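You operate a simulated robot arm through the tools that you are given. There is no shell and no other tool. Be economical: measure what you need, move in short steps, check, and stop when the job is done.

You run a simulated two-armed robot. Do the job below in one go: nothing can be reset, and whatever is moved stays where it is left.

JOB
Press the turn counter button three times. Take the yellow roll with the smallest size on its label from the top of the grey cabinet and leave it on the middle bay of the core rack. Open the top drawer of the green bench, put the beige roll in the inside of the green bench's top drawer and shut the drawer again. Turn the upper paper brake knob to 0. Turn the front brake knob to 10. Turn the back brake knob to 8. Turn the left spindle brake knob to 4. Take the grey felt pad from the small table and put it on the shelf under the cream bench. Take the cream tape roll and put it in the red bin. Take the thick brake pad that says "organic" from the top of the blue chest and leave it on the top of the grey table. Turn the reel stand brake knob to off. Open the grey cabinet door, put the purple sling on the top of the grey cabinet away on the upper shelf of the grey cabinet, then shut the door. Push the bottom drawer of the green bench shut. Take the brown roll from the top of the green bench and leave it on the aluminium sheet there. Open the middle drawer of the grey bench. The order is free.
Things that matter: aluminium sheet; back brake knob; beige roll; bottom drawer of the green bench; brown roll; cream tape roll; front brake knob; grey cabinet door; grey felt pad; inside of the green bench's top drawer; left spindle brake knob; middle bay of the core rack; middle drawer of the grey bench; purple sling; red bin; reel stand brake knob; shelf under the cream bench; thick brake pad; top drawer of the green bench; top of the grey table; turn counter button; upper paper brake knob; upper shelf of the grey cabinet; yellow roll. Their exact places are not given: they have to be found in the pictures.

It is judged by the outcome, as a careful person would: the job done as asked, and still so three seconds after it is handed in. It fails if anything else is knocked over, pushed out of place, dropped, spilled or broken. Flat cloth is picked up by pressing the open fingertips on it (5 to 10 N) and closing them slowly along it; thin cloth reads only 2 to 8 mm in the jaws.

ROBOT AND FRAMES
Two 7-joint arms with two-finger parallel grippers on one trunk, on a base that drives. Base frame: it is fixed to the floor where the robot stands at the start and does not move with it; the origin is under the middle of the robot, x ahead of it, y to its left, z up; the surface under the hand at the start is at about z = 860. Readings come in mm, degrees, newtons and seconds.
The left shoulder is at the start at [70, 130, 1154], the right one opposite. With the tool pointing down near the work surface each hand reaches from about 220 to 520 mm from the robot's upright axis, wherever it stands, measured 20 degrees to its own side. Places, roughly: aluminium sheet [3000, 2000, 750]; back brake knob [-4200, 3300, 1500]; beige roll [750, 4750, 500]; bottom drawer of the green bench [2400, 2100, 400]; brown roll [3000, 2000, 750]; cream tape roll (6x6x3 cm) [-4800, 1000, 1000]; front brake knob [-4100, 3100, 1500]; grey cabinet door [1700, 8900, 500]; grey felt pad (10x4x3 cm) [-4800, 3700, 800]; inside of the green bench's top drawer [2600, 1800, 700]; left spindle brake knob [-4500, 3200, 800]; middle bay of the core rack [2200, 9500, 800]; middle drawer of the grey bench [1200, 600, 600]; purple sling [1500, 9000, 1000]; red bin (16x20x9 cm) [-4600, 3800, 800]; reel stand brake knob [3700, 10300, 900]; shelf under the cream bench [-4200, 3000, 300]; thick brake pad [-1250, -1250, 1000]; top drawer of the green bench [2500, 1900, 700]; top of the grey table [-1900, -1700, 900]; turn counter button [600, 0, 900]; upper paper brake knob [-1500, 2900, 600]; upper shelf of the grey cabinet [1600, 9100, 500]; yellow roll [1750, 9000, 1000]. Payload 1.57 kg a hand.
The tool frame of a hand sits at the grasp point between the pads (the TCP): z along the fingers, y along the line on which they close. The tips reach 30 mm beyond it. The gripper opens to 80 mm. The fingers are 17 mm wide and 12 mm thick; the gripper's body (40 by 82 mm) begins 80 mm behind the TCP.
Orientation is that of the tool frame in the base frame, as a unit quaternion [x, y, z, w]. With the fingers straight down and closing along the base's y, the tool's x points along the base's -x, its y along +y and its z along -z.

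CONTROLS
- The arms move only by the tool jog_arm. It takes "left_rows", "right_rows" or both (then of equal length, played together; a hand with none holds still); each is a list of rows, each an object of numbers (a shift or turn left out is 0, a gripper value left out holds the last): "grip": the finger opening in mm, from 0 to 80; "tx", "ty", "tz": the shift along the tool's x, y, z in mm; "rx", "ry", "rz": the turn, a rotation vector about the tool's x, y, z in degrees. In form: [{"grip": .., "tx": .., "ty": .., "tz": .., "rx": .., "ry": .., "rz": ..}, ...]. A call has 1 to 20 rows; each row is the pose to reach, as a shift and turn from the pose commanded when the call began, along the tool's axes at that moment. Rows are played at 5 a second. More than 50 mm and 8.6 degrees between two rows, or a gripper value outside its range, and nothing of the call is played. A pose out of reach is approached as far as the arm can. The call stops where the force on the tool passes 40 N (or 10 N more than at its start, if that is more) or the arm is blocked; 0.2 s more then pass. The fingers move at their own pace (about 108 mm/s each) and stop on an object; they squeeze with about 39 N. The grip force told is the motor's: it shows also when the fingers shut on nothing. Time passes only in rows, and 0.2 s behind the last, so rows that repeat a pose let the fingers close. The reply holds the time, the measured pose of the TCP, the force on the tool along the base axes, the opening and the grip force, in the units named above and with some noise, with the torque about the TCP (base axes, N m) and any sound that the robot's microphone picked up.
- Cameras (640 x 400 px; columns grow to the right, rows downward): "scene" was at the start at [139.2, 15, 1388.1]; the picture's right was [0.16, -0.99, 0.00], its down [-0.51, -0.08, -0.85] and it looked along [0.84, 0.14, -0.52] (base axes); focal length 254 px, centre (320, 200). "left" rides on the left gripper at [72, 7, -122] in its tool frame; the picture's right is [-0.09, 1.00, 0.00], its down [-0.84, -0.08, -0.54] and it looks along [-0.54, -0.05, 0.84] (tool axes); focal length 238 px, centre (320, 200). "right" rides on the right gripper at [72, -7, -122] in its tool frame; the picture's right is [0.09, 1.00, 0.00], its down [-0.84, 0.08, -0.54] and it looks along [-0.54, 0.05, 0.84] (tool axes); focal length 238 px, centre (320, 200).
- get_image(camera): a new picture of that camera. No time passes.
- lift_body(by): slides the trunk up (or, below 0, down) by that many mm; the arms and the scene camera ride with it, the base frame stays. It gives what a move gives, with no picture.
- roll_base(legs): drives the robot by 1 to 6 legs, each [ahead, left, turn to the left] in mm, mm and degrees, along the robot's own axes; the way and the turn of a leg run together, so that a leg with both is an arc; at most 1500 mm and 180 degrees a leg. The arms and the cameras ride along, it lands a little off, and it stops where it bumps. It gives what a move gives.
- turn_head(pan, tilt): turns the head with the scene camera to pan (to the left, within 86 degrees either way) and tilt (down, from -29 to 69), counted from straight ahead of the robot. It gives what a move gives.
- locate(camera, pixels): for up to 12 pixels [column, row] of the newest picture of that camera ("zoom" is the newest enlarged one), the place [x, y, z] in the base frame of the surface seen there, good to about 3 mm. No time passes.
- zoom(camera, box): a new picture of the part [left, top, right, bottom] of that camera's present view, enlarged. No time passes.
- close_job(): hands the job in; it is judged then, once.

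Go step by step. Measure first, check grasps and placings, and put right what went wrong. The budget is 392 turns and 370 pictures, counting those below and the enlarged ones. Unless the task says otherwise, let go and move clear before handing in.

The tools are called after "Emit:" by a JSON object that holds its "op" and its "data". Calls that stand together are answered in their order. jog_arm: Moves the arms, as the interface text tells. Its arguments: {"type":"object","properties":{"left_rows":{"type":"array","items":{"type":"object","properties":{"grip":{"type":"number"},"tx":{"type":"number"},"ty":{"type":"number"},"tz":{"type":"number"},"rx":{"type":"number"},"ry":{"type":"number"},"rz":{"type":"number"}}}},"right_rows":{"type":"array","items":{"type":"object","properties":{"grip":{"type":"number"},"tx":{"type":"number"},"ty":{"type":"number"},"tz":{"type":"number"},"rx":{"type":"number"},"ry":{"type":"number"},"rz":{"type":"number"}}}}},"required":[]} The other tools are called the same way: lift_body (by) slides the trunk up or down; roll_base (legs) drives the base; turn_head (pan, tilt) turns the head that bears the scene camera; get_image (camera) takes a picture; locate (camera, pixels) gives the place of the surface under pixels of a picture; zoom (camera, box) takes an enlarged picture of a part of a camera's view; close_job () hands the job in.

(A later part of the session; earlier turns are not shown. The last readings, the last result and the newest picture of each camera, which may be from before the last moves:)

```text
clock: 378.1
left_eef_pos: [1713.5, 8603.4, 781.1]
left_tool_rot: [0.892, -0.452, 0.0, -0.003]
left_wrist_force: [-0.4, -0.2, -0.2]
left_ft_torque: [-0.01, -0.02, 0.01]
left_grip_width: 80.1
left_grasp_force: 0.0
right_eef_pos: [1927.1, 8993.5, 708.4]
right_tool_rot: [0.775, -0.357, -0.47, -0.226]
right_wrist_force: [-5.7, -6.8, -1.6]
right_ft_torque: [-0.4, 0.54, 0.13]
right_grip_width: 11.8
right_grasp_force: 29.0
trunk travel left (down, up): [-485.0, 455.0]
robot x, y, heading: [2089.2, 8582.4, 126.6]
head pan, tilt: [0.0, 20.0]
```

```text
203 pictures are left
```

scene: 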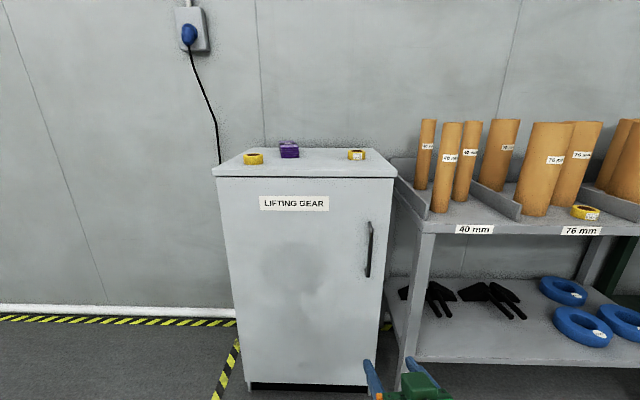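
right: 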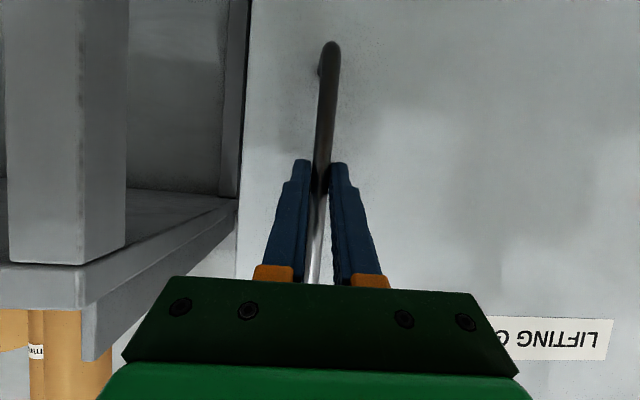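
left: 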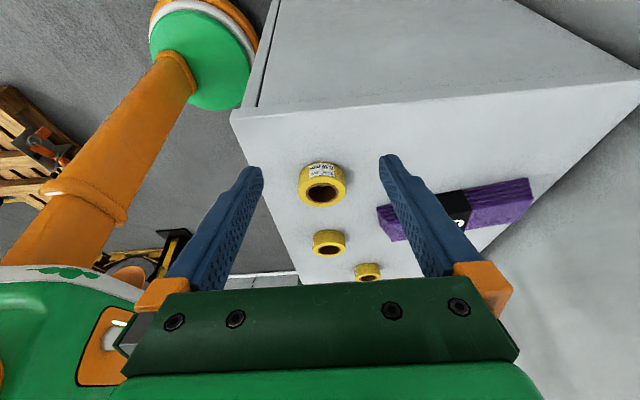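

The handle is gripped (11.8 mm). I'll pull along the door's arc: first to about 15°, then 30°.

Emit:
{"op": "roll_base", "data": {"legs": [[-108, 26, 0], [-98, 54, 0]]}}

Emit:
{"op": "get_image", "data": {"camera": "scene"}}

```text
clock: 380.1
left_eef_pos: [1771.5, 8394.0, 783.5]
left_tool_rot: [0.892, -0.452, -0.001, 0.0]
left_wrist_force: [-0.1, 0.2, -0.4]
left_ft_torque: [0.03, 0.02, 0.01]
left_grip_width: 80.1
left_grasp_force: 0.0
right_eef_pos: [1986.7, 8783.6, 709.7]
right_tool_rot: [0.773, -0.36, -0.47, -0.226]
right_wrist_force: [9.2, 1.7, -5.2]
right_ft_torque: [0.1, 0.79, -0.21]
right_grip_width: 11.9
right_grasp_force: 29.5
trunk travel left (down, up): [-485.0, 455.0]
robot x, y, heading: [2142.5, 8367.5, 126.4]
head pan, tilt: [0.0, 20.0]
```

```text
202 pictures are left
```

scene: 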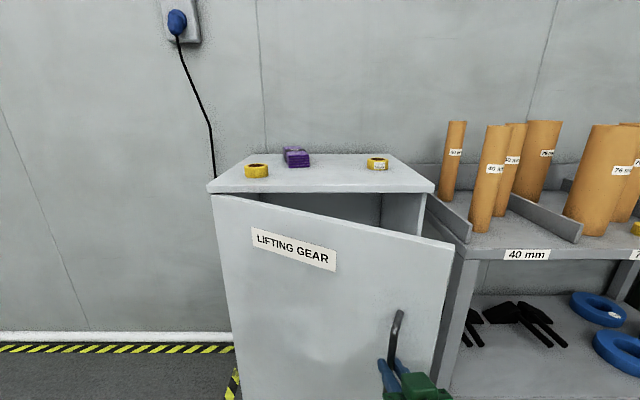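

The door is open about 30°. I'll continue the arc to about 60°, release, and back off.

Emit:
{"op": "roll_base", "data": {"legs": [[-81, 77, 0], [-58, 95, 0]]}}

Emit:
{"op": "jog_arm", "data": {"right_rows": [{"grip": 30}, {"grip": 60}, {"grip": 60}]}}

Emit:
{"op": "roll_base", "data": {"legs": [[-250, 0, 0]]}}

Emit:
{"op": "get_image", "data": {"camera": "scene"}}

```text
clock: 382.1
left_eef_pos: [1718.5, 8181.1, 782.9]
left_tool_rot: [0.891, -0.453, -0.003, -0.003]
left_wrist_force: [-0.2, -0.3, -1.1]
left_ft_torque: [-0.01, -0.01, -0.02]
left_grip_width: 80.0
left_grasp_force: 0.1
right_eef_pos: [1932.7, 8570.9, 711.0]
right_tool_rot: [0.773, -0.36, -0.471, -0.226]
right_wrist_force: [17.4, -8.0, -9.6]
right_ft_torque: [-0.1, 0.62, -0.11]
right_grip_width: 11.8
right_grasp_force: 29.4
trunk travel left (down, up): [-485.0, 455.0]
robot x, y, heading: [2085.5, 8160.5, 126.1]
head pan, tilt: [0.0, 20.0]
```

```text
clock: 382.9
left_eef_pos: [1716.0, 8181.8, 782.6]
left_tool_rot: [0.891, -0.453, 0.0, -0.003]
left_wrist_force: [0.4, 0.0, 0.0]
left_ft_torque: [-0.01, 0.02, 0.02]
left_grip_width: 80.0
left_grasp_force: 0.0
right_eef_pos: [1930.5, 8571.7, 709.6]
right_tool_rot: [0.773, -0.36, -0.47, -0.228]
right_wrist_force: [0.2, -0.1, 0.0]
right_ft_torque: [-0.02, 0.0, -0.04]
right_grip_width: 60.2
right_grasp_force: 0.1
trunk travel left (down, up): [-485.0, 455.0]
robot x, y, heading: [2090.8, 8159.2, 126.2]
head pan, tilt: [0.0, 20.0]
```

```text
clock: 384.8
left_eef_pos: [1862.8, 7980.2, 781.7]
left_tool_rot: [0.891, -0.453, 0.0, -0.002]
left_wrist_force: [0.0, 0.0, 0.2]
left_ft_torque: [0.0, 0.04, -0.03]
left_grip_width: 80.1
left_grasp_force: 0.1
right_eef_pos: [2078.4, 8369.7, 708.8]
right_tool_rot: [0.774, -0.359, -0.469, -0.227]
right_wrist_force: [-0.4, 0.1, 0.8]
right_ft_torque: [0.05, 0.01, -0.02]
right_grip_width: 60.1
right_grasp_force: 0.1
trunk travel left (down, up): [-485.0, 455.0]
robot x, y, heading: [2238.9, 7957.0, 126.1]
head pan, tilt: [0.0, 20.0]
```

```text
201 pictures are left
```

scene: 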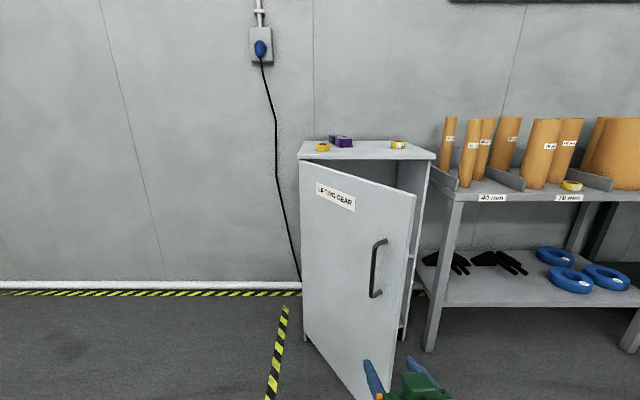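

The door stands at about 60°. I'll shut the right fingers, go round its free edge and sweep it further open from inside.

Emit:
{"op": "jog_arm", "data": {"right_rows": [{"grip": 0}, {"grip": 0}]}}

Emit:
{"op": "roll_base", "data": {"legs": [[0, -170, 0], [290, 0, 0]]}}

Emit:
{"op": "turn_head", "data": {"pan": 0, "tilt": 40}}

Emit:
{"op": "get_image", "data": {"camera": "scene"}}

```text
clock: 385.4
left_eef_pos: [1862.6, 7980.0, 782.2]
left_tool_rot: [0.891, -0.454, 0.0, -0.002]
left_wrist_force: [-0.7, 0.7, 0.4]
left_ft_torque: [-0.02, 0.0, 0.01]
left_grip_width: 80.1
left_grasp_force: 0.0
right_eef_pos: [2078.7, 8369.1, 709.5]
right_tool_rot: [0.774, -0.359, -0.47, -0.227]
right_wrist_force: [-0.1, 0.0, -0.2]
right_ft_torque: [-0.01, 0.01, 0.0]
right_grip_width: 0.2
right_grasp_force: 21.1
trunk travel left (down, up): [-485.0, 455.0]
robot x, y, heading: [2237.7, 7958.4, 126.3]
head pan, tilt: [0.0, 20.0]
```

```text
clock: 388.4
left_eef_pos: [1839.0, 8308.9, 781.8]
left_tool_rot: [0.892, -0.451, 0.0, -0.002]
left_wrist_force: [-0.2, 0.6, 0.2]
left_ft_torque: [0.02, -0.02, 0.01]
left_grip_width: 79.9
left_grasp_force: 0.0
right_eef_pos: [2051.2, 8700.8, 709.9]
right_tool_rot: [0.775, -0.357, -0.471, -0.225]
right_wrist_force: [0.3, -0.1, 0.1]
right_ft_torque: [-0.01, 0.02, 0.0]
right_grip_width: 0.2
right_grasp_force: 21.5
trunk travel left (down, up): [-485.0, 455.0]
robot x, y, heading: [2212.7, 8288.5, 126.4]
head pan, tilt: [0.0, 20.0]
```

```text
clock: 389.2
left_eef_pos: [1838.9, 8309.7, 781.8]
left_tool_rot: [0.893, -0.451, 0.0, -0.001]
left_wrist_force: [-0.4, 0.0, 0.1]
left_ft_torque: [0.0, 0.03, 0.03]
left_grip_width: 79.9
left_grasp_force: 0.0
right_eef_pos: [2050.8, 8701.0, 709.3]
right_tool_rot: [0.775, -0.357, -0.47, -0.225]
right_wrist_force: [0.4, 0.2, 0.2]
right_ft_torque: [0.0, -0.02, 0.03]
right_grip_width: 0.0
right_grasp_force: 21.1
trunk travel left (down, up): [-485.0, 455.0]
robot x, y, heading: [2213.6, 8289.7, 126.5]
head pan, tilt: [0.0, 40.0]
```

```text
200 pictures are left
```

scene: 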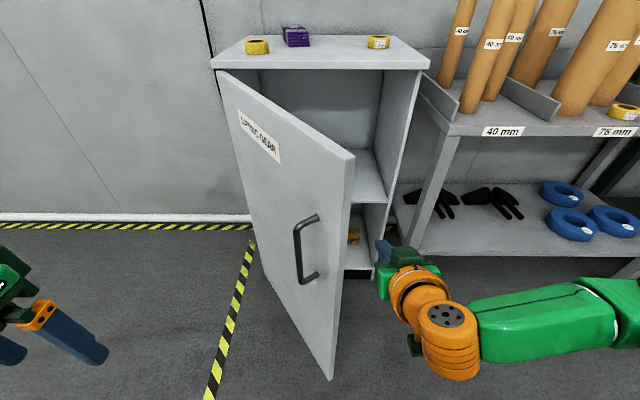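

The hand is just inside the door's free edge. I'll sweep left 330 mm to open it wide.

Emit:
{"op": "roll_base", "data": {"legs": [[0, 330, 0]]}}

Emit:
{"op": "get_image", "data": {"camera": "scene"}}

```text
clock: 390.5
left_eef_pos: [1754.0, 8244.6, 783.5]
left_tool_rot: [0.891, -0.453, -0.002, -0.003]
left_wrist_force: [-0.3, -0.2, 0.4]
left_ft_torque: [0.01, 0.01, 0.0]
left_grip_width: 80.4
left_grasp_force: 0.1
right_eef_pos: [1970.4, 8633.0, 710.2]
right_tool_rot: [0.774, -0.361, -0.469, -0.227]
right_wrist_force: [15.1, -8.0, -7.1]
right_ft_torque: [0.94, 1.24, 0.63]
right_grip_width: 0.0
right_grasp_force: 20.7
trunk travel left (down, up): [-485.0, 455.0]
robot x, y, heading: [2123.0, 8225.3, 125.8]
head pan, tilt: [0.0, 40.0]
stopped in leg 1: the force on the tool passed its limit at 109 N (the readings are from after the stop); the commanded pose is now the measured one
```

```text
199 pictures are left
```

scene: 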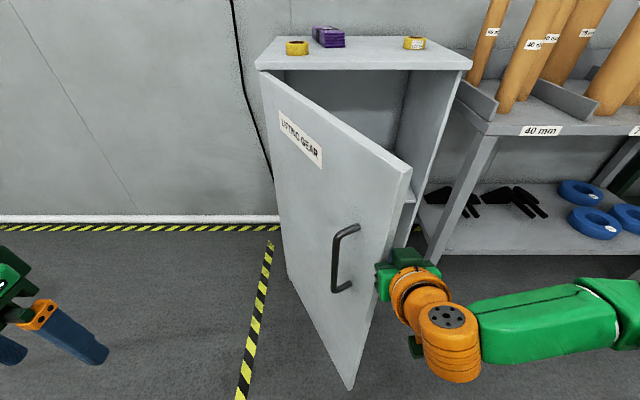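

The impact tripped the force limit, but I'm now in contact with the door. I'll push on in small steps.

Emit:
{"op": "roll_base", "data": {"legs": [[0, 60, 0]]}}

Emit:
{"op": "get_image", "data": {"camera": "scene"}}

```text
clock: 391.3
left_eef_pos: [1746.3, 8238.3, 784.8]
left_tool_rot: [0.889, -0.458, -0.003, -0.002]
left_wrist_force: [0.7, -0.9, -0.1]
left_ft_torque: [0.02, -0.03, -0.01]
left_grip_width: 80.1
left_grasp_force: 0.1
right_eef_pos: [1968.0, 8624.9, 709.2]
right_tool_rot: [0.773, -0.365, -0.466, -0.229]
right_wrist_force: [24.0, -12.6, -4.4]
right_ft_torque: [1.13, 1.84, 0.98]
right_grip_width: 0.0
right_grasp_force: 21.4
trunk travel left (down, up): [-485.0, 455.0]
robot x, y, heading: [2113.5, 8218.7, 125.7]
head pan, tilt: [0.0, 40.0]
stopped in leg 1: the force on the tool passed its limit at 50 N (the readings are from after the stop); the commanded pose is now the measured one
```

```text
198 pictures are left
```

scene: 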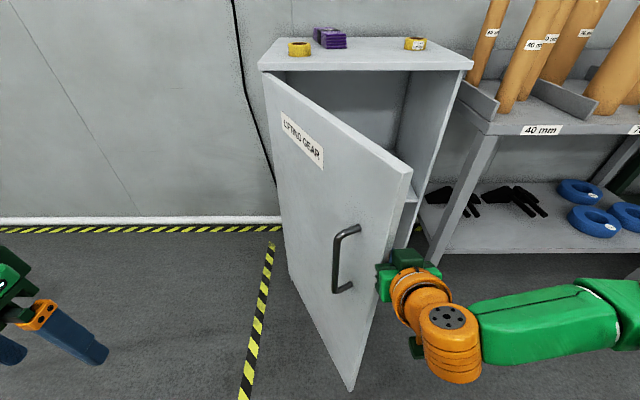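

The force runs along the door's plane, so I'm only pressing on its edge. Better: re-grip the handle from outside and swing the door on to about 90°.

Emit:
{"op": "roll_base", "data": {"legs": [[0, -30, 0], [-220, 0, 0]]}}

Emit:
{"op": "jog_arm", "data": {"right_rows": [{"grip": 50}, {"grip": 50}]}}

Emit:
{"op": "turn_head", "data": {"pan": 0, "tilt": 30}}

Emit:
{"op": "get_image", "data": {"camera": "scene"}}

```text
clock: 393.4
left_eef_pos: [1896.0, 8078.3, 781.3]
left_tool_rot: [0.89, -0.456, 0.0, -0.002]
left_wrist_force: [-0.6, 0.0, -0.1]
left_ft_torque: [0.04, 0.04, 0.03]
left_grip_width: 80.1
left_grasp_force: 0.0
right_eef_pos: [2114.2, 8465.5, 708.7]
right_tool_rot: [0.774, -0.364, -0.466, -0.229]
right_wrist_force: [-0.8, -1.3, -0.4]
right_ft_torque: [-0.01, 0.01, -0.02]
right_grip_width: 0.0
right_grasp_force: 20.9
trunk travel left (down, up): [-485.0, 455.0]
robot x, y, heading: [2266.7, 8051.6, 126.0]
head pan, tilt: [0.0, 40.0]
```

```text
clock: 394.1
left_eef_pos: [1896.0, 8079.0, 781.2]
left_tool_rot: [0.89, -0.456, 0.0, -0.001]
left_wrist_force: [0.3, 0.4, 0.0]
left_ft_torque: [-0.03, -0.04, 0.02]
left_grip_width: 80.0
left_grasp_force: 0.0
right_eef_pos: [2114.8, 8466.6, 708.1]
right_tool_rot: [0.774, -0.363, -0.466, -0.229]
right_wrist_force: [-0.1, 0.9, 0.5]
right_ft_torque: [0.01, 0.0, -0.02]
right_grip_width: 49.9
right_grasp_force: 0.1
trunk travel left (down, up): [-485.0, 455.0]
robot x, y, heading: [2270.0, 8055.8, 126.1]
head pan, tilt: [0.0, 40.0]
```

```text
clock: 394.8
left_eef_pos: [1895.3, 8078.4, 781.5]
left_tool_rot: [0.89, -0.456, 0.001, -0.002]
left_wrist_force: [0.3, 0.2, -0.3]
left_ft_torque: [-0.03, -0.01, -0.01]
left_grip_width: 79.9
left_grasp_force: 0.0
right_eef_pos: [2114.9, 8466.3, 707.7]
right_tool_rot: [0.775, -0.363, -0.465, -0.227]
right_wrist_force: [0.1, 0.3, -0.1]
right_ft_torque: [0.01, -0.03, -0.02]
right_grip_width: 50.1
right_grasp_force: 0.0
trunk travel left (down, up): [-485.0, 455.0]
robot x, y, heading: [2269.0, 8052.9, 126.0]
head pan, tilt: [0.0, 30.0]
```

```text
197 pictures are left
```

scene: 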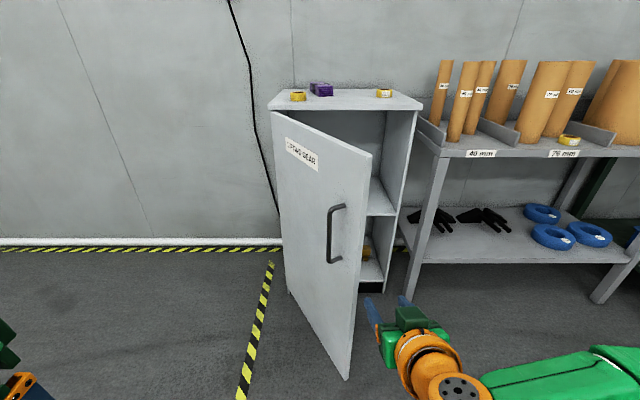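

Emit:
{"op": "locate", "data": {"camera": "scene", "pixels": [[330, 230], [330, 250], [370, 160], [352, 370], [345, 230], [380, 205], [370, 260], [385, 210], [360, 120]]}}

Emit:
{"op": "zoom", "data": {"camera": "scene", "box": [270, 80, 430, 300]}}

```text
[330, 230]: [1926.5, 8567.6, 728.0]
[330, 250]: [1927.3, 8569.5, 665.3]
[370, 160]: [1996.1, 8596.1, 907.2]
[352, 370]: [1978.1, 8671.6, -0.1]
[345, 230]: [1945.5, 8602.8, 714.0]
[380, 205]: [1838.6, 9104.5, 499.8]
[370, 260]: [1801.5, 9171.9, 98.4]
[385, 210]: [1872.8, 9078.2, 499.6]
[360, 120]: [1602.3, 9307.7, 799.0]
```

```text
1.82 times, centred on (350, 190) of scene
```

zoom: 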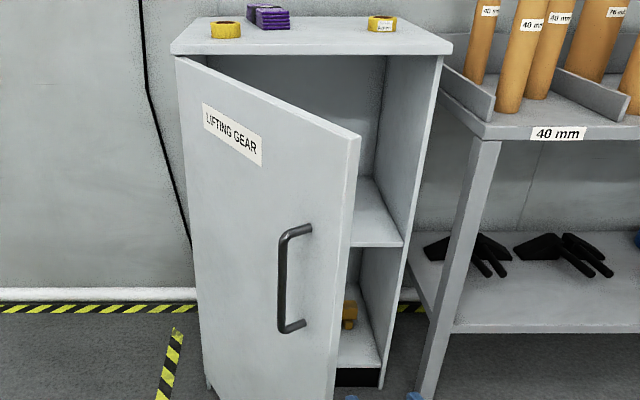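

The upper shelf is at z≈500 and the handle bar now at (1926,8568). I'll narrow the opening to 40 mm, move 93 mm left and 183 mm forward, and grip.

Emit:
{"op": "jog_arm", "data": {"right_rows": [{"grip": 40}, {"grip": 40}]}}

Emit:
{"op": "roll_base", "data": {"legs": [[0, 93, 0], [110, 0, 0]]}}

Emit:
{"op": "get_image", "data": {"camera": "right"}}

Emit:
{"op": "locate", "data": {"camera": "right", "pixels": [[320, 120], [325, 100], [315, 150]]}}

```text
clock: 395.4
left_eef_pos: [1895.6, 8077.3, 782.0]
left_tool_rot: [0.89, -0.455, -0.001, -0.001]
left_wrist_force: [0.0, 0.4, 0.1]
left_ft_torque: [0.02, 0.0, -0.03]
left_grip_width: 79.8
left_grasp_force: 0.2
right_eef_pos: [2114.5, 8465.8, 707.1]
right_tool_rot: [0.775, -0.363, -0.465, -0.228]
right_wrist_force: [-0.6, 0.6, -0.5]
right_ft_torque: [-0.02, 0.01, -0.02]
right_grip_width: 40.0
right_grasp_force: 0.0
trunk travel left (down, up): [-485.0, 455.0]
robot x, y, heading: [2271.7, 8054.2, 126.2]
head pan, tilt: [0.0, 30.0]
```

```text
clock: 397.3
left_eef_pos: [1755.7, 8110.1, 782.0]
left_tool_rot: [0.891, -0.454, 0.001, -0.001]
left_wrist_force: [-0.4, 1.3, 0.1]
left_ft_torque: [-0.01, 0.0, 0.01]
left_grip_width: 80.1
left_grasp_force: 0.1
right_eef_pos: [1973.6, 8499.0, 707.4]
right_tool_rot: [0.774, -0.362, -0.466, -0.228]
right_wrist_force: [-0.5, 0.3, -0.1]
right_ft_torque: [0.02, 0.01, 0.03]
right_grip_width: 40.1
right_grasp_force: 0.0
trunk travel left (down, up): [-485.0, 455.0]
robot x, y, heading: [2128.3, 8087.3, 126.0]
head pan, tilt: [0.0, 30.0]
```

```text
195 pictures are left
```

right: 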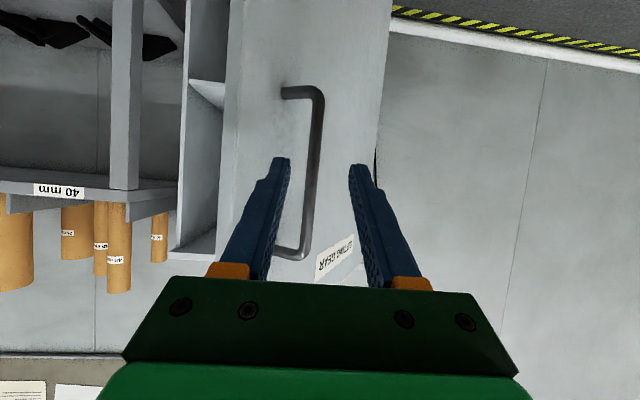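

```text
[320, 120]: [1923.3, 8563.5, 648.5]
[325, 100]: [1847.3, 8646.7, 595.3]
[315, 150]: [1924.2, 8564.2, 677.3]
```

Emit:
{"op": "roll_base", "data": {"legs": [[75, 0, 0]]}}

Emit:
{"op": "jog_arm", "data": {"right_rows": [{"grip": 20}, {"grip": 0}, {"grip": 0}, {"grip": 0}]}}

```text
clock: 398.3
left_eef_pos: [1712.0, 8169.6, 781.4]
left_tool_rot: [0.891, -0.455, 0.001, -0.001]
left_wrist_force: [0.5, -0.1, -0.3]
left_ft_torque: [0.0, 0.0, 0.0]
left_grip_width: 80.2
left_grasp_force: 0.2
right_eef_pos: [1929.7, 8559.7, 708.5]
right_tool_rot: [0.774, -0.362, -0.466, -0.228]
right_wrist_force: [-1.0, 0.3, -1.3]
right_ft_torque: [-0.01, -0.01, -0.01]
right_grip_width: 39.9
right_grasp_force: 0.2
trunk travel left (down, up): [-485.0, 455.0]
robot x, y, heading: [2084.2, 8150.7, 125.9]
head pan, tilt: [0.0, 30.0]
```

```text
clock: 399.3
left_eef_pos: [1712.1, 8171.3, 782.3]
left_tool_rot: [0.89, -0.455, 0.001, -0.002]
left_wrist_force: [0.1, -0.2, 0.5]
left_ft_torque: [-0.01, 0.0, 0.01]
left_grip_width: 79.9
left_grasp_force: 0.1
right_eef_pos: [1930.4, 8559.3, 706.8]
right_tool_rot: [0.774, -0.362, -0.466, -0.228]
right_wrist_force: [1.0, -0.6, 1.2]
right_ft_torque: [-0.47, 0.36, 0.0]
right_grip_width: 11.9
right_grasp_force: 29.4
trunk travel left (down, up): [-485.0, 455.0]
robot x, y, heading: [2084.3, 8148.4, 126.2]
head pan, tilt: [0.0, 30.0]
```

Gripped again. I'll swing the door along its arc to about 95°.

Emit:
{"op": "roll_base", "data": {"legs": [[-32, 109, 0], [-3, 113, 0], [8, 40, 0]]}}

Emit:
{"op": "get_image", "data": {"camera": "scene"}}

```text
clock: 401.8
left_eef_pos: [1520.8, 7995.3, 783.4]
left_tool_rot: [0.89, -0.456, -0.001, -0.002]
left_wrist_force: [0.1, -0.9, 0.6]
left_ft_torque: [0.01, -0.01, 0.0]
left_grip_width: 79.8
left_grasp_force: 0.1
right_eef_pos: [1739.4, 8382.2, 707.7]
right_tool_rot: [0.774, -0.363, -0.466, -0.228]
right_wrist_force: [8.9, -18.8, -11.4]
right_ft_torque: [-0.32, 0.56, 0.06]
right_grip_width: 12.1
right_grasp_force: 28.8
trunk travel left (down, up): [-485.0, 455.0]
robot x, y, heading: [1890.1, 7971.3, 125.8]
head pan, tilt: [0.0, 30.0]
```

```text
194 pictures are left
```

scene: 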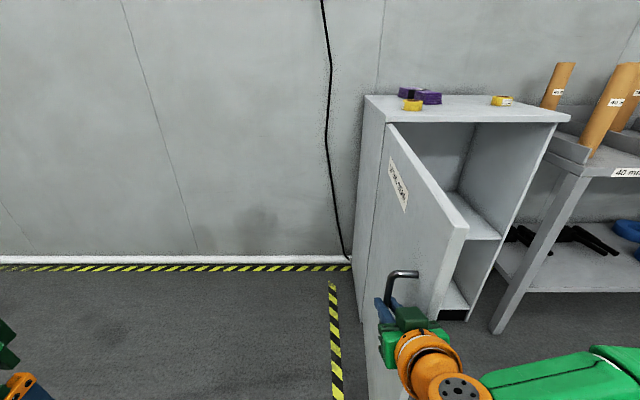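

The door is at about 95°. I'll release, back off, raise the trunk and move right to face the cabinet.

Emit:
{"op": "jog_arm", "data": {"right_rows": [{"grip": 25}, {"grip": 40}, {"grip": 40}]}}

Emit:
{"op": "roll_base", "data": {"legs": [[-200, 0, 0], [0, -540, 0]]}}

Emit:
{"op": "lift_body", "data": {"by": 340}}

Emit:
{"op": "turn_head", "data": {"pan": 5, "tilt": 35}}

Emit:
{"op": "get_image", "data": {"camera": "scene"}}

```text
clock: 402.6
left_eef_pos: [1518.6, 7997.1, 781.2]
left_tool_rot: [0.89, -0.456, 0.001, -0.001]
left_wrist_force: [0.4, -0.5, -0.1]
left_ft_torque: [-0.01, 0.02, 0.05]
left_grip_width: 80.1
left_grasp_force: 0.0
right_eef_pos: [1738.6, 8384.6, 708.0]
right_tool_rot: [0.774, -0.363, -0.465, -0.228]
right_wrist_force: [0.1, -0.2, -1.0]
right_ft_torque: [0.01, -0.02, 0.0]
right_grip_width: 40.4
right_grasp_force: 0.2
trunk travel left (down, up): [-485.0, 455.0]
robot x, y, heading: [1892.0, 7972.0, 125.8]
head pan, tilt: [0.0, 30.0]
```

```text
clock: 407.0
left_eef_pos: [2080.1, 8154.2, 781.0]
left_tool_rot: [0.893, -0.45, 0.001, -0.001]
left_wrist_force: [-1.1, 0.4, -0.4]
left_ft_torque: [0.01, 0.03, -0.02]
left_grip_width: 79.8
left_grasp_force: 0.1
right_eef_pos: [2294.7, 8543.8, 707.5]
right_tool_rot: [0.777, -0.356, -0.468, -0.224]
right_wrist_force: [-0.9, 0.5, 0.2]
right_ft_torque: [0.03, 0.02, 0.02]
right_grip_width: 40.3
right_grasp_force: 0.0
trunk travel left (down, up): [-485.0, 455.0]
robot x, y, heading: [2454.7, 8131.7, 127.2]
head pan, tilt: [0.0, 30.0]
```

```text
clock: 410.3
left_eef_pos: [2079.7, 8154.3, 1121.3]
left_tool_rot: [0.893, -0.45, 0.0, -0.002]
left_wrist_force: [0.6, 0.1, 0.1]
left_ft_torque: [0.03, 0.01, 0.01]
left_grip_width: 79.8
left_grasp_force: 0.0
right_eef_pos: [2293.8, 8544.3, 1048.3]
right_tool_rot: [0.777, -0.357, -0.467, -0.225]
right_wrist_force: [-0.5, -0.3, 0.2]
right_ft_torque: [-0.01, 0.02, 0.02]
right_grip_width: 39.9
right_grasp_force: 0.1
trunk travel left (down, up): [-825.0, 115.0]
robot x, y, heading: [2452.6, 8134.1, 126.8]
head pan, tilt: [0.0, 30.0]
```

```text
clock: 411.0
left_eef_pos: [2079.4, 8153.1, 1121.7]
left_tool_rot: [0.893, -0.45, 0.001, -0.002]
left_wrist_force: [-1.1, 0.1, -0.4]
left_ft_torque: [0.0, -0.01, 0.01]
left_grip_width: 79.9
left_grasp_force: 0.0
right_eef_pos: [2293.2, 8545.5, 1048.2]
right_tool_rot: [0.777, -0.358, -0.467, -0.226]
right_wrist_force: [0.8, 0.7, -0.2]
right_ft_torque: [0.03, -0.01, 0.01]
right_grip_width: 39.6
right_grasp_force: 0.0
trunk travel left (down, up): [-825.0, 115.0]
robot x, y, heading: [2451.4, 8132.8, 126.8]
head pan, tilt: [5.0, 35.0]
```

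```text
193 pictures are left
```

scene: 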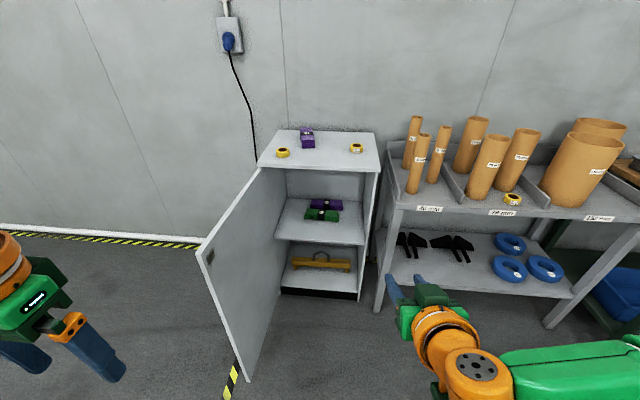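

The door is open wide. The upper shelf already holds a purple and a green sling, with free space beside and in front. I'll zoom and measure.

Emit:
{"op": "zoom", "data": {"camera": "scene", "box": [240, 110, 400, 310]}}

Emit:
{"op": "locate", "data": {"camera": "scene", "pixels": [[322, 214], [325, 204], [307, 215], [340, 214], [345, 230], [290, 225], [355, 215], [310, 232], [281, 235], [362, 240], [320, 175], [365, 175]]}}

Emit:
{"op": "zoom", "data": {"camera": "scene", "box": [265, 120, 345, 170]}}

```text
2.00 times, centred on (320, 210) of scene
```

zoom: 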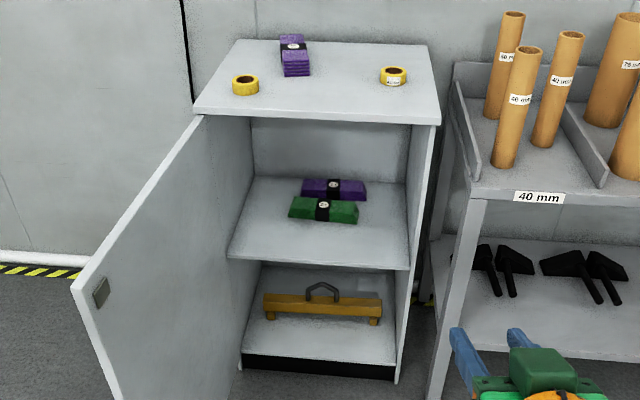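

```text
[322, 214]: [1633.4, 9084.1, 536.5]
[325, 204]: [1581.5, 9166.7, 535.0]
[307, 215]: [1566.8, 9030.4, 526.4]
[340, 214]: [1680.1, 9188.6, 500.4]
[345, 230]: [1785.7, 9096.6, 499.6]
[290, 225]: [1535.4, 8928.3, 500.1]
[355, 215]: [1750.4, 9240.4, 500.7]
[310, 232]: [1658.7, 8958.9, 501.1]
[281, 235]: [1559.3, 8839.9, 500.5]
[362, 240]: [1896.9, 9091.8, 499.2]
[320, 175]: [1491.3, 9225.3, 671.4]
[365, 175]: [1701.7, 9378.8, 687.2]
```

```text
8.00 times, centred on (305, 145) of scene
```

zoom: 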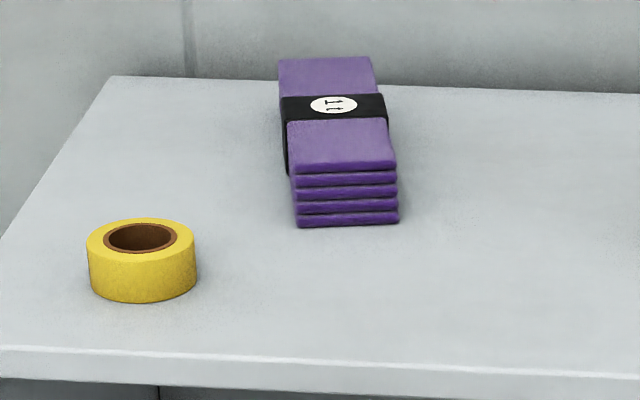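

Emit:
{"op": "locate", "data": {"camera": "scene", "pixels": [[302.5, 141.5], [314, 140.5], [300.5, 128], [311, 128], [308, 146.5], [308, 140], [302.5, 147.5], [314.5, 147]]}}

Emit:
{"op": "jog_arm", "data": {"left_rows": [{"ry": -8, "tx": -10}, {"ry": -16, "tx": -20}, {"ry": -24, "tx": -30}, {"ry": -32, "tx": -40}, {"ry": -40, "tx": -50}, {"ry": -45, "tx": -60}]}}

```text
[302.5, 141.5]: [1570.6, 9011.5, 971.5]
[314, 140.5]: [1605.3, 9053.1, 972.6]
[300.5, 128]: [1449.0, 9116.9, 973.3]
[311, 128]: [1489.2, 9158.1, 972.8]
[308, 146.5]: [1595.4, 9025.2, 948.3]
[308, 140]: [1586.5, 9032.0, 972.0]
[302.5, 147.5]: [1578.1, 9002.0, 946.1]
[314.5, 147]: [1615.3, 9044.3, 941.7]
```

```text
clock: 412.4
left_eef_pos: [2029.3, 8202.5, 1130.4]
left_tool_rot: [0.826, -0.415, -0.341, -0.174]
left_wrist_force: [-0.1, 0.2, 0.4]
left_ft_torque: [0.0, 0.02, -0.01]
left_grip_width: 80.3
left_grasp_force: 0.1
left hand out of reach, approached as far as the arm can: row 5, 6
right_eef_pos: [2293.7, 8543.7, 1049.3]
right_tool_rot: [0.777, -0.358, -0.466, -0.225]
right_wrist_force: [-0.6, -0.5, 0.7]
right_ft_torque: [0.02, -0.03, 0.01]
right_grip_width: 39.9
right_grasp_force: 0.1
trunk travel left (down, up): [-825.0, 115.0]
robot x, y, heading: [2456.0, 8133.5, 126.8]
head pan, tilt: [5.0, 35.0]
```

The sling is 160×54×33 mm, its axis turned about 12° from the cabinet's. I'll tuck the right hand in first, then turn 12° left and bring the left hand (pitched 45°) toward it.

Emit:
{"op": "jog_arm", "data": {"right_rows": [{"ry": 8, "tz": -15}, {"ry": 16, "tz": -30}, {"ry": 24, "tz": -45}, {"ry": 32, "tz": -60}, {"ry": 40, "tz": -75}, {"ry": 48, "tz": -90}, {"ry": 56, "tz": -105}, {"ry": 63, "tz": -120, "ty": -20}], "left_rows": [{"ty": -20}, {"ty": -40}, {"ty": -60}, {"ty": -80}, {"ty": -100}, {"ty": -120}, {"ty": -135}, {"ty": -150}]}}

Emit:
{"op": "roll_base", "data": {"legs": [[0, 0, 11.8]]}}

```text
clock: 414.2
left_eef_pos: [2145.0, 8322.8, 1161.5]
left_tool_rot: [0.826, -0.414, -0.341, -0.172]
left_wrist_force: [1.1, 0.0, 0.3]
left_ft_torque: [-0.05, -0.01, 0.02]
left_grip_width: 80.5
left_grasp_force: 0.1
left hand out of reach, approached as far as the arm can: row 1, 2, 3, 4, 5, 6, 7, 8
right_eef_pos: [2379.2, 8478.2, 1103.6]
right_tool_rot: [0.906, -0.423, 0.008, -0.003]
right_wrist_force: [0.0, 0.9, 0.0]
right_ft_torque: [0.0, 0.04, 0.01]
right_grip_width: 40.0
right_grasp_force: 0.1
trunk travel left (down, up): [-825.0, 115.0]
robot x, y, heading: [2451.7, 8135.7, 126.3]
head pan, tilt: [5.0, 35.0]
```

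```text
clock: 415.4
left_eef_pos: [2113.1, 8253.2, 1160.1]
left_tool_rot: [0.865, -0.326, -0.357, -0.136]
left_wrist_force: [0.3, -1.6, -0.7]
left_ft_torque: [0.01, -0.01, 0.02]
left_grip_width: 80.0
left_grasp_force: 0.1
right_eef_pos: [2308.9, 8454.3, 1103.1]
right_tool_rot: [0.946, -0.325, 0.007, -0.005]
right_wrist_force: [-0.3, 0.4, -0.5]
right_ft_torque: [-0.02, 0.0, 0.02]
right_grip_width: 40.0
right_grasp_force: 0.2
trunk travel left (down, up): [-825.0, 115.0]
robot x, y, heading: [2450.9, 8135.1, 138.9]
head pan, tilt: [5.0, 35.0]
```

Emit:
{"op": "roll_base", "data": {"legs": [[0, -242, 0], [700, 0, 0]]}}

Emit:
{"op": "get_image", "data": {"camera": "left"}}

Emit:
{"op": "get_image", "data": {"camera": "scene"}}

```text
clock: 420.5
left_eef_pos: [1749.2, 8876.5, 1160.0]
left_tool_rot: [0.866, -0.32, -0.359, -0.135]
left_wrist_force: [0.1, -0.2, -0.2]
left_ft_torque: [0.0, 0.01, 0.0]
left_grip_width: 80.0
left_grasp_force: 0.1
right_eef_pos: [1942.3, 9079.1, 1103.3]
right_tool_rot: [0.948, -0.319, 0.006, -0.006]
right_wrist_force: [0.6, 0.2, 0.3]
right_ft_torque: [0.03, 0.02, -0.02]
right_grip_width: 40.0
right_grasp_force: 0.0
trunk travel left (down, up): [-825.0, 115.0]
robot x, y, heading: [2093.2, 8768.5, 139.4]
head pan, tilt: [5.0, 35.0]
```

```text
190 pictures are left
```

left: 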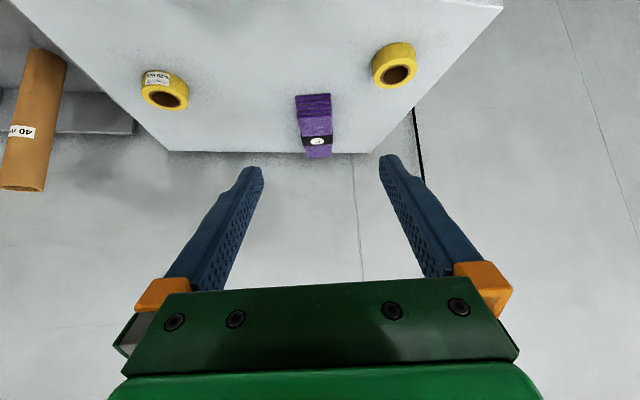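

```text
189 pictures are left
```

scene: 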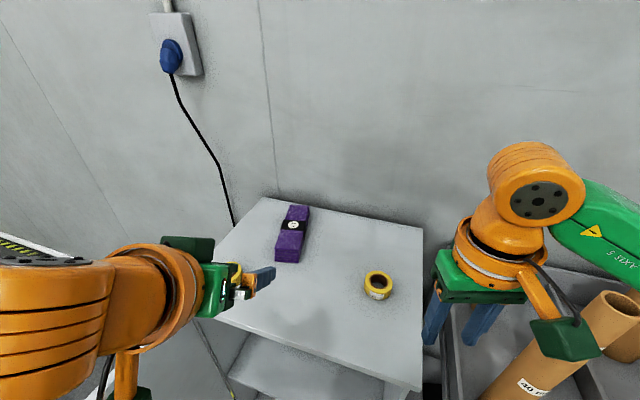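

Emit:
{"op": "locate", "data": {"camera": "scene", "pixels": [[276, 249], [300, 250], [288, 208], [309, 210], [288, 235], [288, 258]]}}

Emit:
{"op": "locate", "data": {"camera": "left", "pixels": [[315, 115], [315, 98], [302, 115], [330, 113]]}}

```text
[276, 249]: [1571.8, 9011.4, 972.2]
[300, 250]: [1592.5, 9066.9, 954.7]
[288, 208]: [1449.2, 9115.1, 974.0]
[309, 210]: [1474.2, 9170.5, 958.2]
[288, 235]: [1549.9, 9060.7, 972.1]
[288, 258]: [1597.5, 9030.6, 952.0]
```

```text
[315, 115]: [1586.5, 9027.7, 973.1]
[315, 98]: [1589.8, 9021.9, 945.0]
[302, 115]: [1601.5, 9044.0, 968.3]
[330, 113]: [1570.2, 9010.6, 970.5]
```

The sling's front end is at (1587,9029), top 973. I'll extend the left hand to just above its front part.

Emit:
{"op": "jog_arm", "data": {"left_rows": [{"tz": 43, "tx": -17}, {"tz": 86, "tx": -34}, {"tz": 129, "tx": -50, "ty": -5}, {"tz": 172, "tx": -67, "ty": -9}, {"tz": 215, "tx": -84, "ty": -9}, {"tz": 256, "tx": -100, "ty": -9}, {"tz": 256, "tx": -100, "ty": -9}]}}

Emit:
{"op": "get_image", "data": {"camera": "left"}}

Emit:
{"op": "get_image", "data": {"camera": "scene"}}

```text
clock: 422.1
left_eef_pos: [1562.6, 9046.7, 1048.3]
left_tool_rot: [0.867, -0.32, -0.358, -0.133]
left_wrist_force: [1.3, 0.0, 0.0]
left_ft_torque: [-0.03, 0.01, 0.01]
left_grip_width: 79.8
left_grasp_force: 0.0
right_eef_pos: [1941.2, 9079.6, 1103.3]
right_tool_rot: [0.948, -0.319, 0.007, -0.007]
right_wrist_force: [0.0, -0.3, -0.6]
right_ft_torque: [0.01, 0.03, 0.02]
right_grip_width: 40.0
right_grasp_force: 0.2
trunk travel left (down, up): [-825.0, 115.0]
robot x, y, heading: [2092.0, 8765.2, 139.3]
head pan, tilt: [5.0, 35.0]
```

```text
188 pictures are left
```

left: 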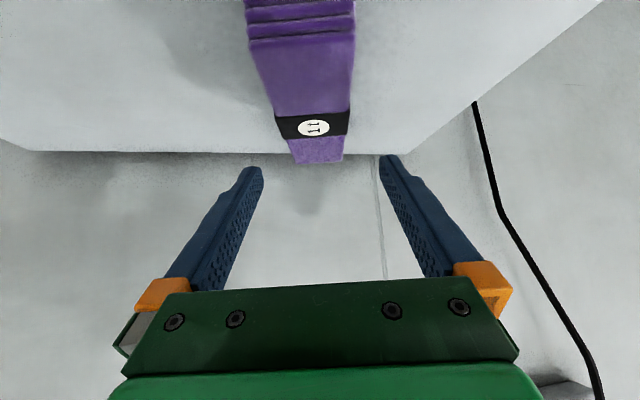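

```text
187 pictures are left
```

scene: 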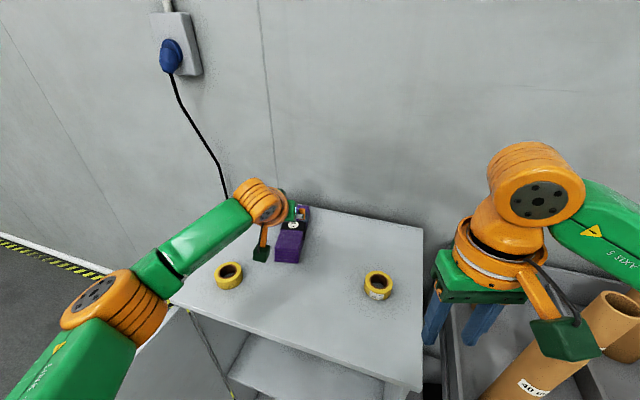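

Aligned over the sling. I'll lower straight down to z≈970 and close on it.

Emit:
{"op": "jog_arm", "data": {"left_rows": [{"tz": 18, "tx": 18}, {"tz": 36, "tx": 36}, {"tz": 48, "tx": 48}, {"tz": 54, "tx": 54}, {"tz": 54, "tx": 54}]}}

Emit:
{"op": "get_image", "data": {"camera": "left"}}

```text
clock: 423.3
left_eef_pos: [1563.7, 9049.2, 971.3]
left_tool_rot: [0.867, -0.32, -0.358, -0.134]
left_wrist_force: [0.0, 0.4, -0.1]
left_ft_torque: [0.01, 0.02, 0.02]
left_grip_width: 80.1
left_grasp_force: 0.0
right_eef_pos: [1941.2, 9080.1, 1102.4]
right_tool_rot: [0.948, -0.319, 0.008, -0.005]
right_wrist_force: [0.6, -1.2, 0.7]
right_ft_torque: [-0.02, 0.01, 0.02]
right_grip_width: 39.9
right_grasp_force: 0.0
trunk travel left (down, up): [-825.0, 115.0]
robot x, y, heading: [2091.1, 8767.1, 139.1]
head pan, tilt: [5.0, 35.0]
```

```text
186 pictures are left
```

left: 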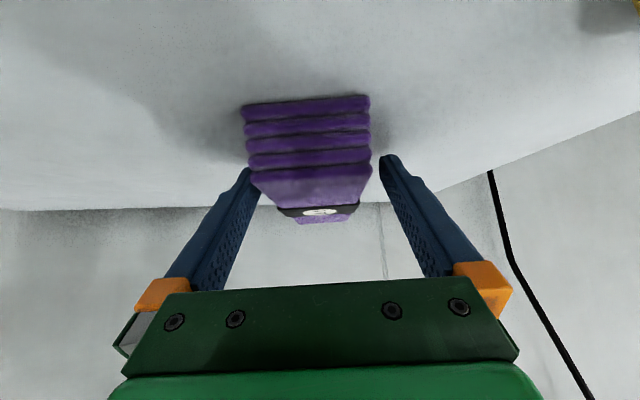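

Emit:
{"op": "jog_arm", "data": {"left_rows": [{"grip": 60}, {"grip": 45}, {"grip": 35}, {"grip": 35}, {"grip": 35}, {"grip": 35, "tz": -14, "tx": -14}, {"grip": 35, "tz": -40, "tx": -40}, {"grip": 35, "tz": -60, "tx": -60}]}}

Emit:
{"op": "get_image", "data": {"camera": "left"}}

Emit:
{"op": "get_image", "data": {"camera": "scene"}}

```text
clock: 425.1
left_eef_pos: [1560.5, 9047.7, 1056.4]
left_tool_rot: [0.868, -0.32, -0.357, -0.133]
left_wrist_force: [-0.6, 0.5, -3.4]
left_ft_torque: [-0.12, -0.14, -0.01]
left_grip_width: 61.8
left_grasp_force: 39.1
right_eef_pos: [1941.7, 9079.8, 1102.6]
right_tool_rot: [0.948, -0.319, 0.007, -0.006]
right_wrist_force: [0.4, -0.4, -0.2]
right_ft_torque: [0.03, -0.02, 0.0]
right_grip_width: 39.8
right_grasp_force: 0.0
trunk travel left (down, up): [-825.0, 115.0]
robot x, y, heading: [2090.0, 8766.0, 139.4]
head pan, tilt: [5.0, 35.0]
```

```text
185 pictures are left
```

left: 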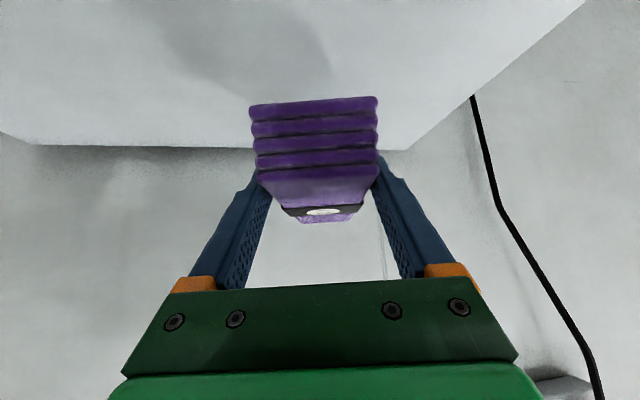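

```text
184 pictures are left
```

scene: 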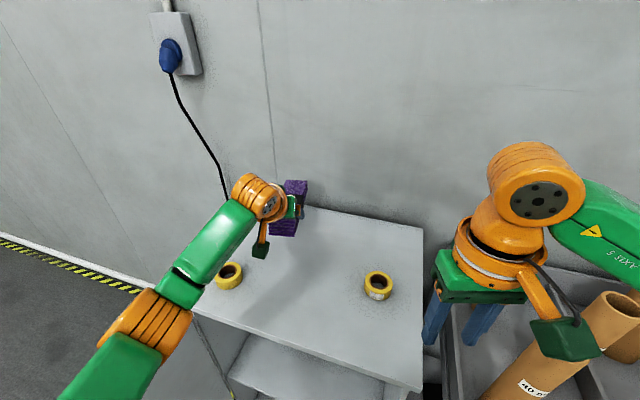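

The sling is held level (61.8 mm). I'll back out over the cabinet, turn square again, tuck the right hand further and lower toward the upper shelf.

Emit:
{"op": "roll_base", "data": {"legs": [[-560, 0, 0], [0, 0, -13]]}}

Emit:
{"op": "jog_arm", "data": {"right_rows": [{"tx": 30}, {"tx": 60}, {"tx": 70}]}}

Emit:
{"op": "lift_body", "data": {"by": -390}}

Emit:
{"op": "turn_head", "data": {"pan": 5, "tilt": 20}}

Emit:
{"op": "get_image", "data": {"camera": "scene"}}

```text
clock: 429.1
left_eef_pos: [2064.3, 8788.3, 1057.2]
left_tool_rot: [0.828, -0.411, -0.341, -0.171]
left_wrist_force: [-0.4, 0.3, -2.4]
left_ft_torque: [-0.12, -0.13, 0.04]
left_grip_width: 61.8
left_grasp_force: 38.9
right_eef_pos: [2442.1, 8738.2, 1101.4]
right_tool_rot: [0.908, -0.418, 0.008, -0.005]
right_wrist_force: [-0.2, 0.1, 0.9]
right_ft_torque: [-0.03, 0.02, 0.03]
right_grip_width: 39.8
right_grasp_force: 0.0
trunk travel left (down, up): [-825.0, 115.0]
robot x, y, heading: [2519.9, 8398.8, 127.4]
head pan, tilt: [5.0, 35.0]
```

```text
clock: 429.9
left_eef_pos: [2065.8, 8789.4, 1056.4]
left_tool_rot: [0.828, -0.411, -0.34, -0.171]
left_wrist_force: [-0.6, -0.1, -2.2]
left_ft_torque: [-0.15, -0.12, -0.02]
left_grip_width: 61.8
left_grasp_force: 39.0
right_eef_pos: [2489.6, 8685.1, 1103.0]
right_tool_rot: [0.907, -0.42, 0.009, -0.005]
right_wrist_force: [0.0, -0.4, 0.0]
right_ft_torque: [0.02, -0.02, 0.02]
right_grip_width: 40.1
right_grasp_force: 0.1
trunk travel left (down, up): [-825.0, 115.0]
robot x, y, heading: [2525.1, 8400.0, 127.4]
head pan, tilt: [5.0, 35.0]
```

```text
clock: 433.7
left_eef_pos: [2067.0, 8787.5, 667.2]
left_tool_rot: [0.828, -0.411, -0.34, -0.171]
left_wrist_force: [0.2, -0.6, -4.0]
left_ft_torque: [-0.18, -0.08, -0.02]
left_grip_width: 61.5
left_grasp_force: 38.3
right_eef_pos: [2489.4, 8685.7, 712.4]
right_tool_rot: [0.908, -0.418, 0.007, -0.005]
right_wrist_force: [0.0, -0.2, -0.1]
right_ft_torque: [-0.02, 0.01, -0.03]
right_grip_width: 39.7
right_grasp_force: 0.1
trunk travel left (down, up): [-435.0, 505.0]
robot x, y, heading: [2521.1, 8397.0, 127.1]
head pan, tilt: [5.0, 35.0]
```

```text
clock: 434.5
left_eef_pos: [2065.9, 8789.0, 667.8]
left_tool_rot: [0.828, -0.413, -0.34, -0.172]
left_wrist_force: [-0.3, -0.1, -3.7]
left_ft_torque: [-0.12, -0.1, -0.02]
left_grip_width: 61.7
left_grasp_force: 39.4
right_eef_pos: [2489.3, 8685.0, 712.6]
right_tool_rot: [0.908, -0.419, 0.009, -0.005]
right_wrist_force: [0.8, 0.0, 0.4]
right_ft_torque: [-0.03, -0.04, -0.03]
right_grip_width: 40.2
right_grasp_force: 0.1
trunk travel left (down, up): [-435.0, 505.0]
robot x, y, heading: [2519.9, 8395.4, 127.4]
head pan, tilt: [5.0, 20.0]
```

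```text
183 pictures are left
```

scene: 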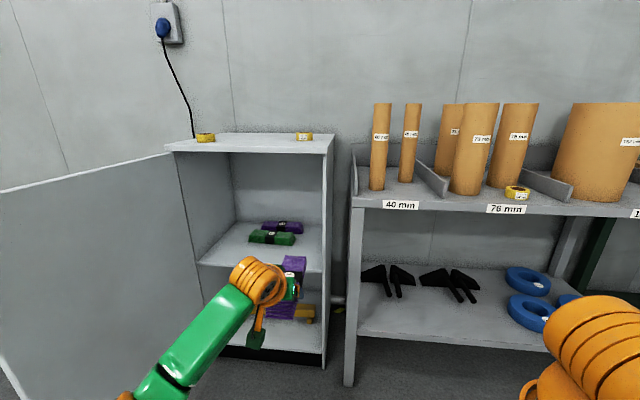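

Lower 95 mm more, shift left to the free right-hand part of the upper shelf, and go in.

Emit:
{"op": "lift_body", "data": {"by": -95}}

Emit:
{"op": "roll_base", "data": {"legs": [[0, 0, -1.4], [0, 55, 0], [230, 0, 0]]}}

Emit:
{"op": "get_image", "data": {"camera": "scene"}}

Emit:
{"op": "get_image", "data": {"camera": "left"}}

```text
clock: 435.8
left_eef_pos: [2066.9, 8788.7, 571.9]
left_tool_rot: [0.828, -0.411, -0.34, -0.171]
left_wrist_force: [-1.1, 0.1, -1.9]
left_ft_torque: [-0.15, -0.1, 0.0]
left_grip_width: 61.6
left_grasp_force: 38.8
right_eef_pos: [2489.7, 8685.4, 618.4]
right_tool_rot: [0.908, -0.418, 0.008, -0.005]
right_wrist_force: [0.0, 0.2, 0.2]
right_ft_torque: [0.01, -0.01, 0.01]
right_grip_width: 39.8
right_grasp_force: 0.0
trunk travel left (down, up): [-340.0, 600.0]
robot x, y, heading: [2524.5, 8397.5, 127.2]
head pan, tilt: [5.0, 20.0]
```

```text
clock: 438.4
left_eef_pos: [1899.6, 8951.9, 571.3]
left_tool_rot: [0.822, -0.423, -0.338, -0.176]
left_wrist_force: [0.0, -0.4, -3.1]
left_ft_torque: [-0.17, -0.12, 0.0]
left_grip_width: 61.8
left_grasp_force: 39.5
right_eef_pos: [2320.9, 8838.5, 617.9]
right_tool_rot: [0.902, -0.431, 0.009, -0.004]
right_wrist_force: [0.9, 0.0, -0.3]
right_ft_torque: [-0.01, 0.0, 0.04]
right_grip_width: 40.1
right_grasp_force: 0.1
trunk travel left (down, up): [-340.0, 600.0]
robot x, y, heading: [2350.7, 8544.3, 125.9]
head pan, tilt: [5.0, 20.0]
```

```text
182 pictures are left
```

scene: 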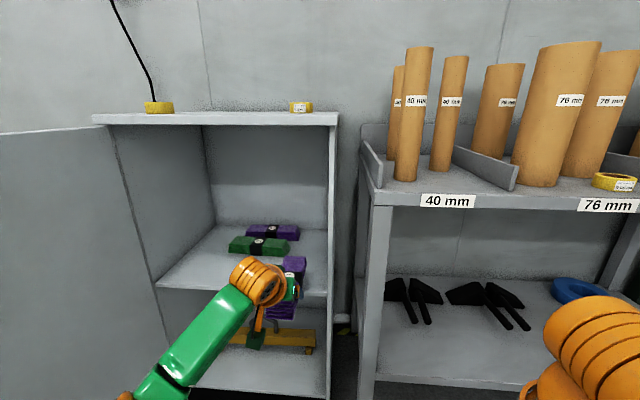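

```text
181 pictures are left
```

left: 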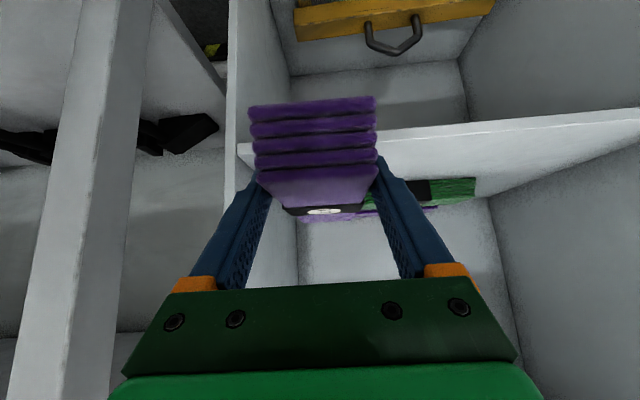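

Emit:
{"op": "locate", "data": {"camera": "left", "pixels": [[235, 60], [238, 120], [255, 60], [400, 133], [500, 125], [430, 185], [380, 190], [350, 245], [290, 240]]}}

```text
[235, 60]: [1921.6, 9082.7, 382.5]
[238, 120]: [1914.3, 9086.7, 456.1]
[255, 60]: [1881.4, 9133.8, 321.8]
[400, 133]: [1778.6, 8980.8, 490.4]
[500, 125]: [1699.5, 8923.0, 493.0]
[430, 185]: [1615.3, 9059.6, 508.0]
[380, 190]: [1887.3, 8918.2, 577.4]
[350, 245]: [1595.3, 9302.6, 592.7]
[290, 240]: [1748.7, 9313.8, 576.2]
```

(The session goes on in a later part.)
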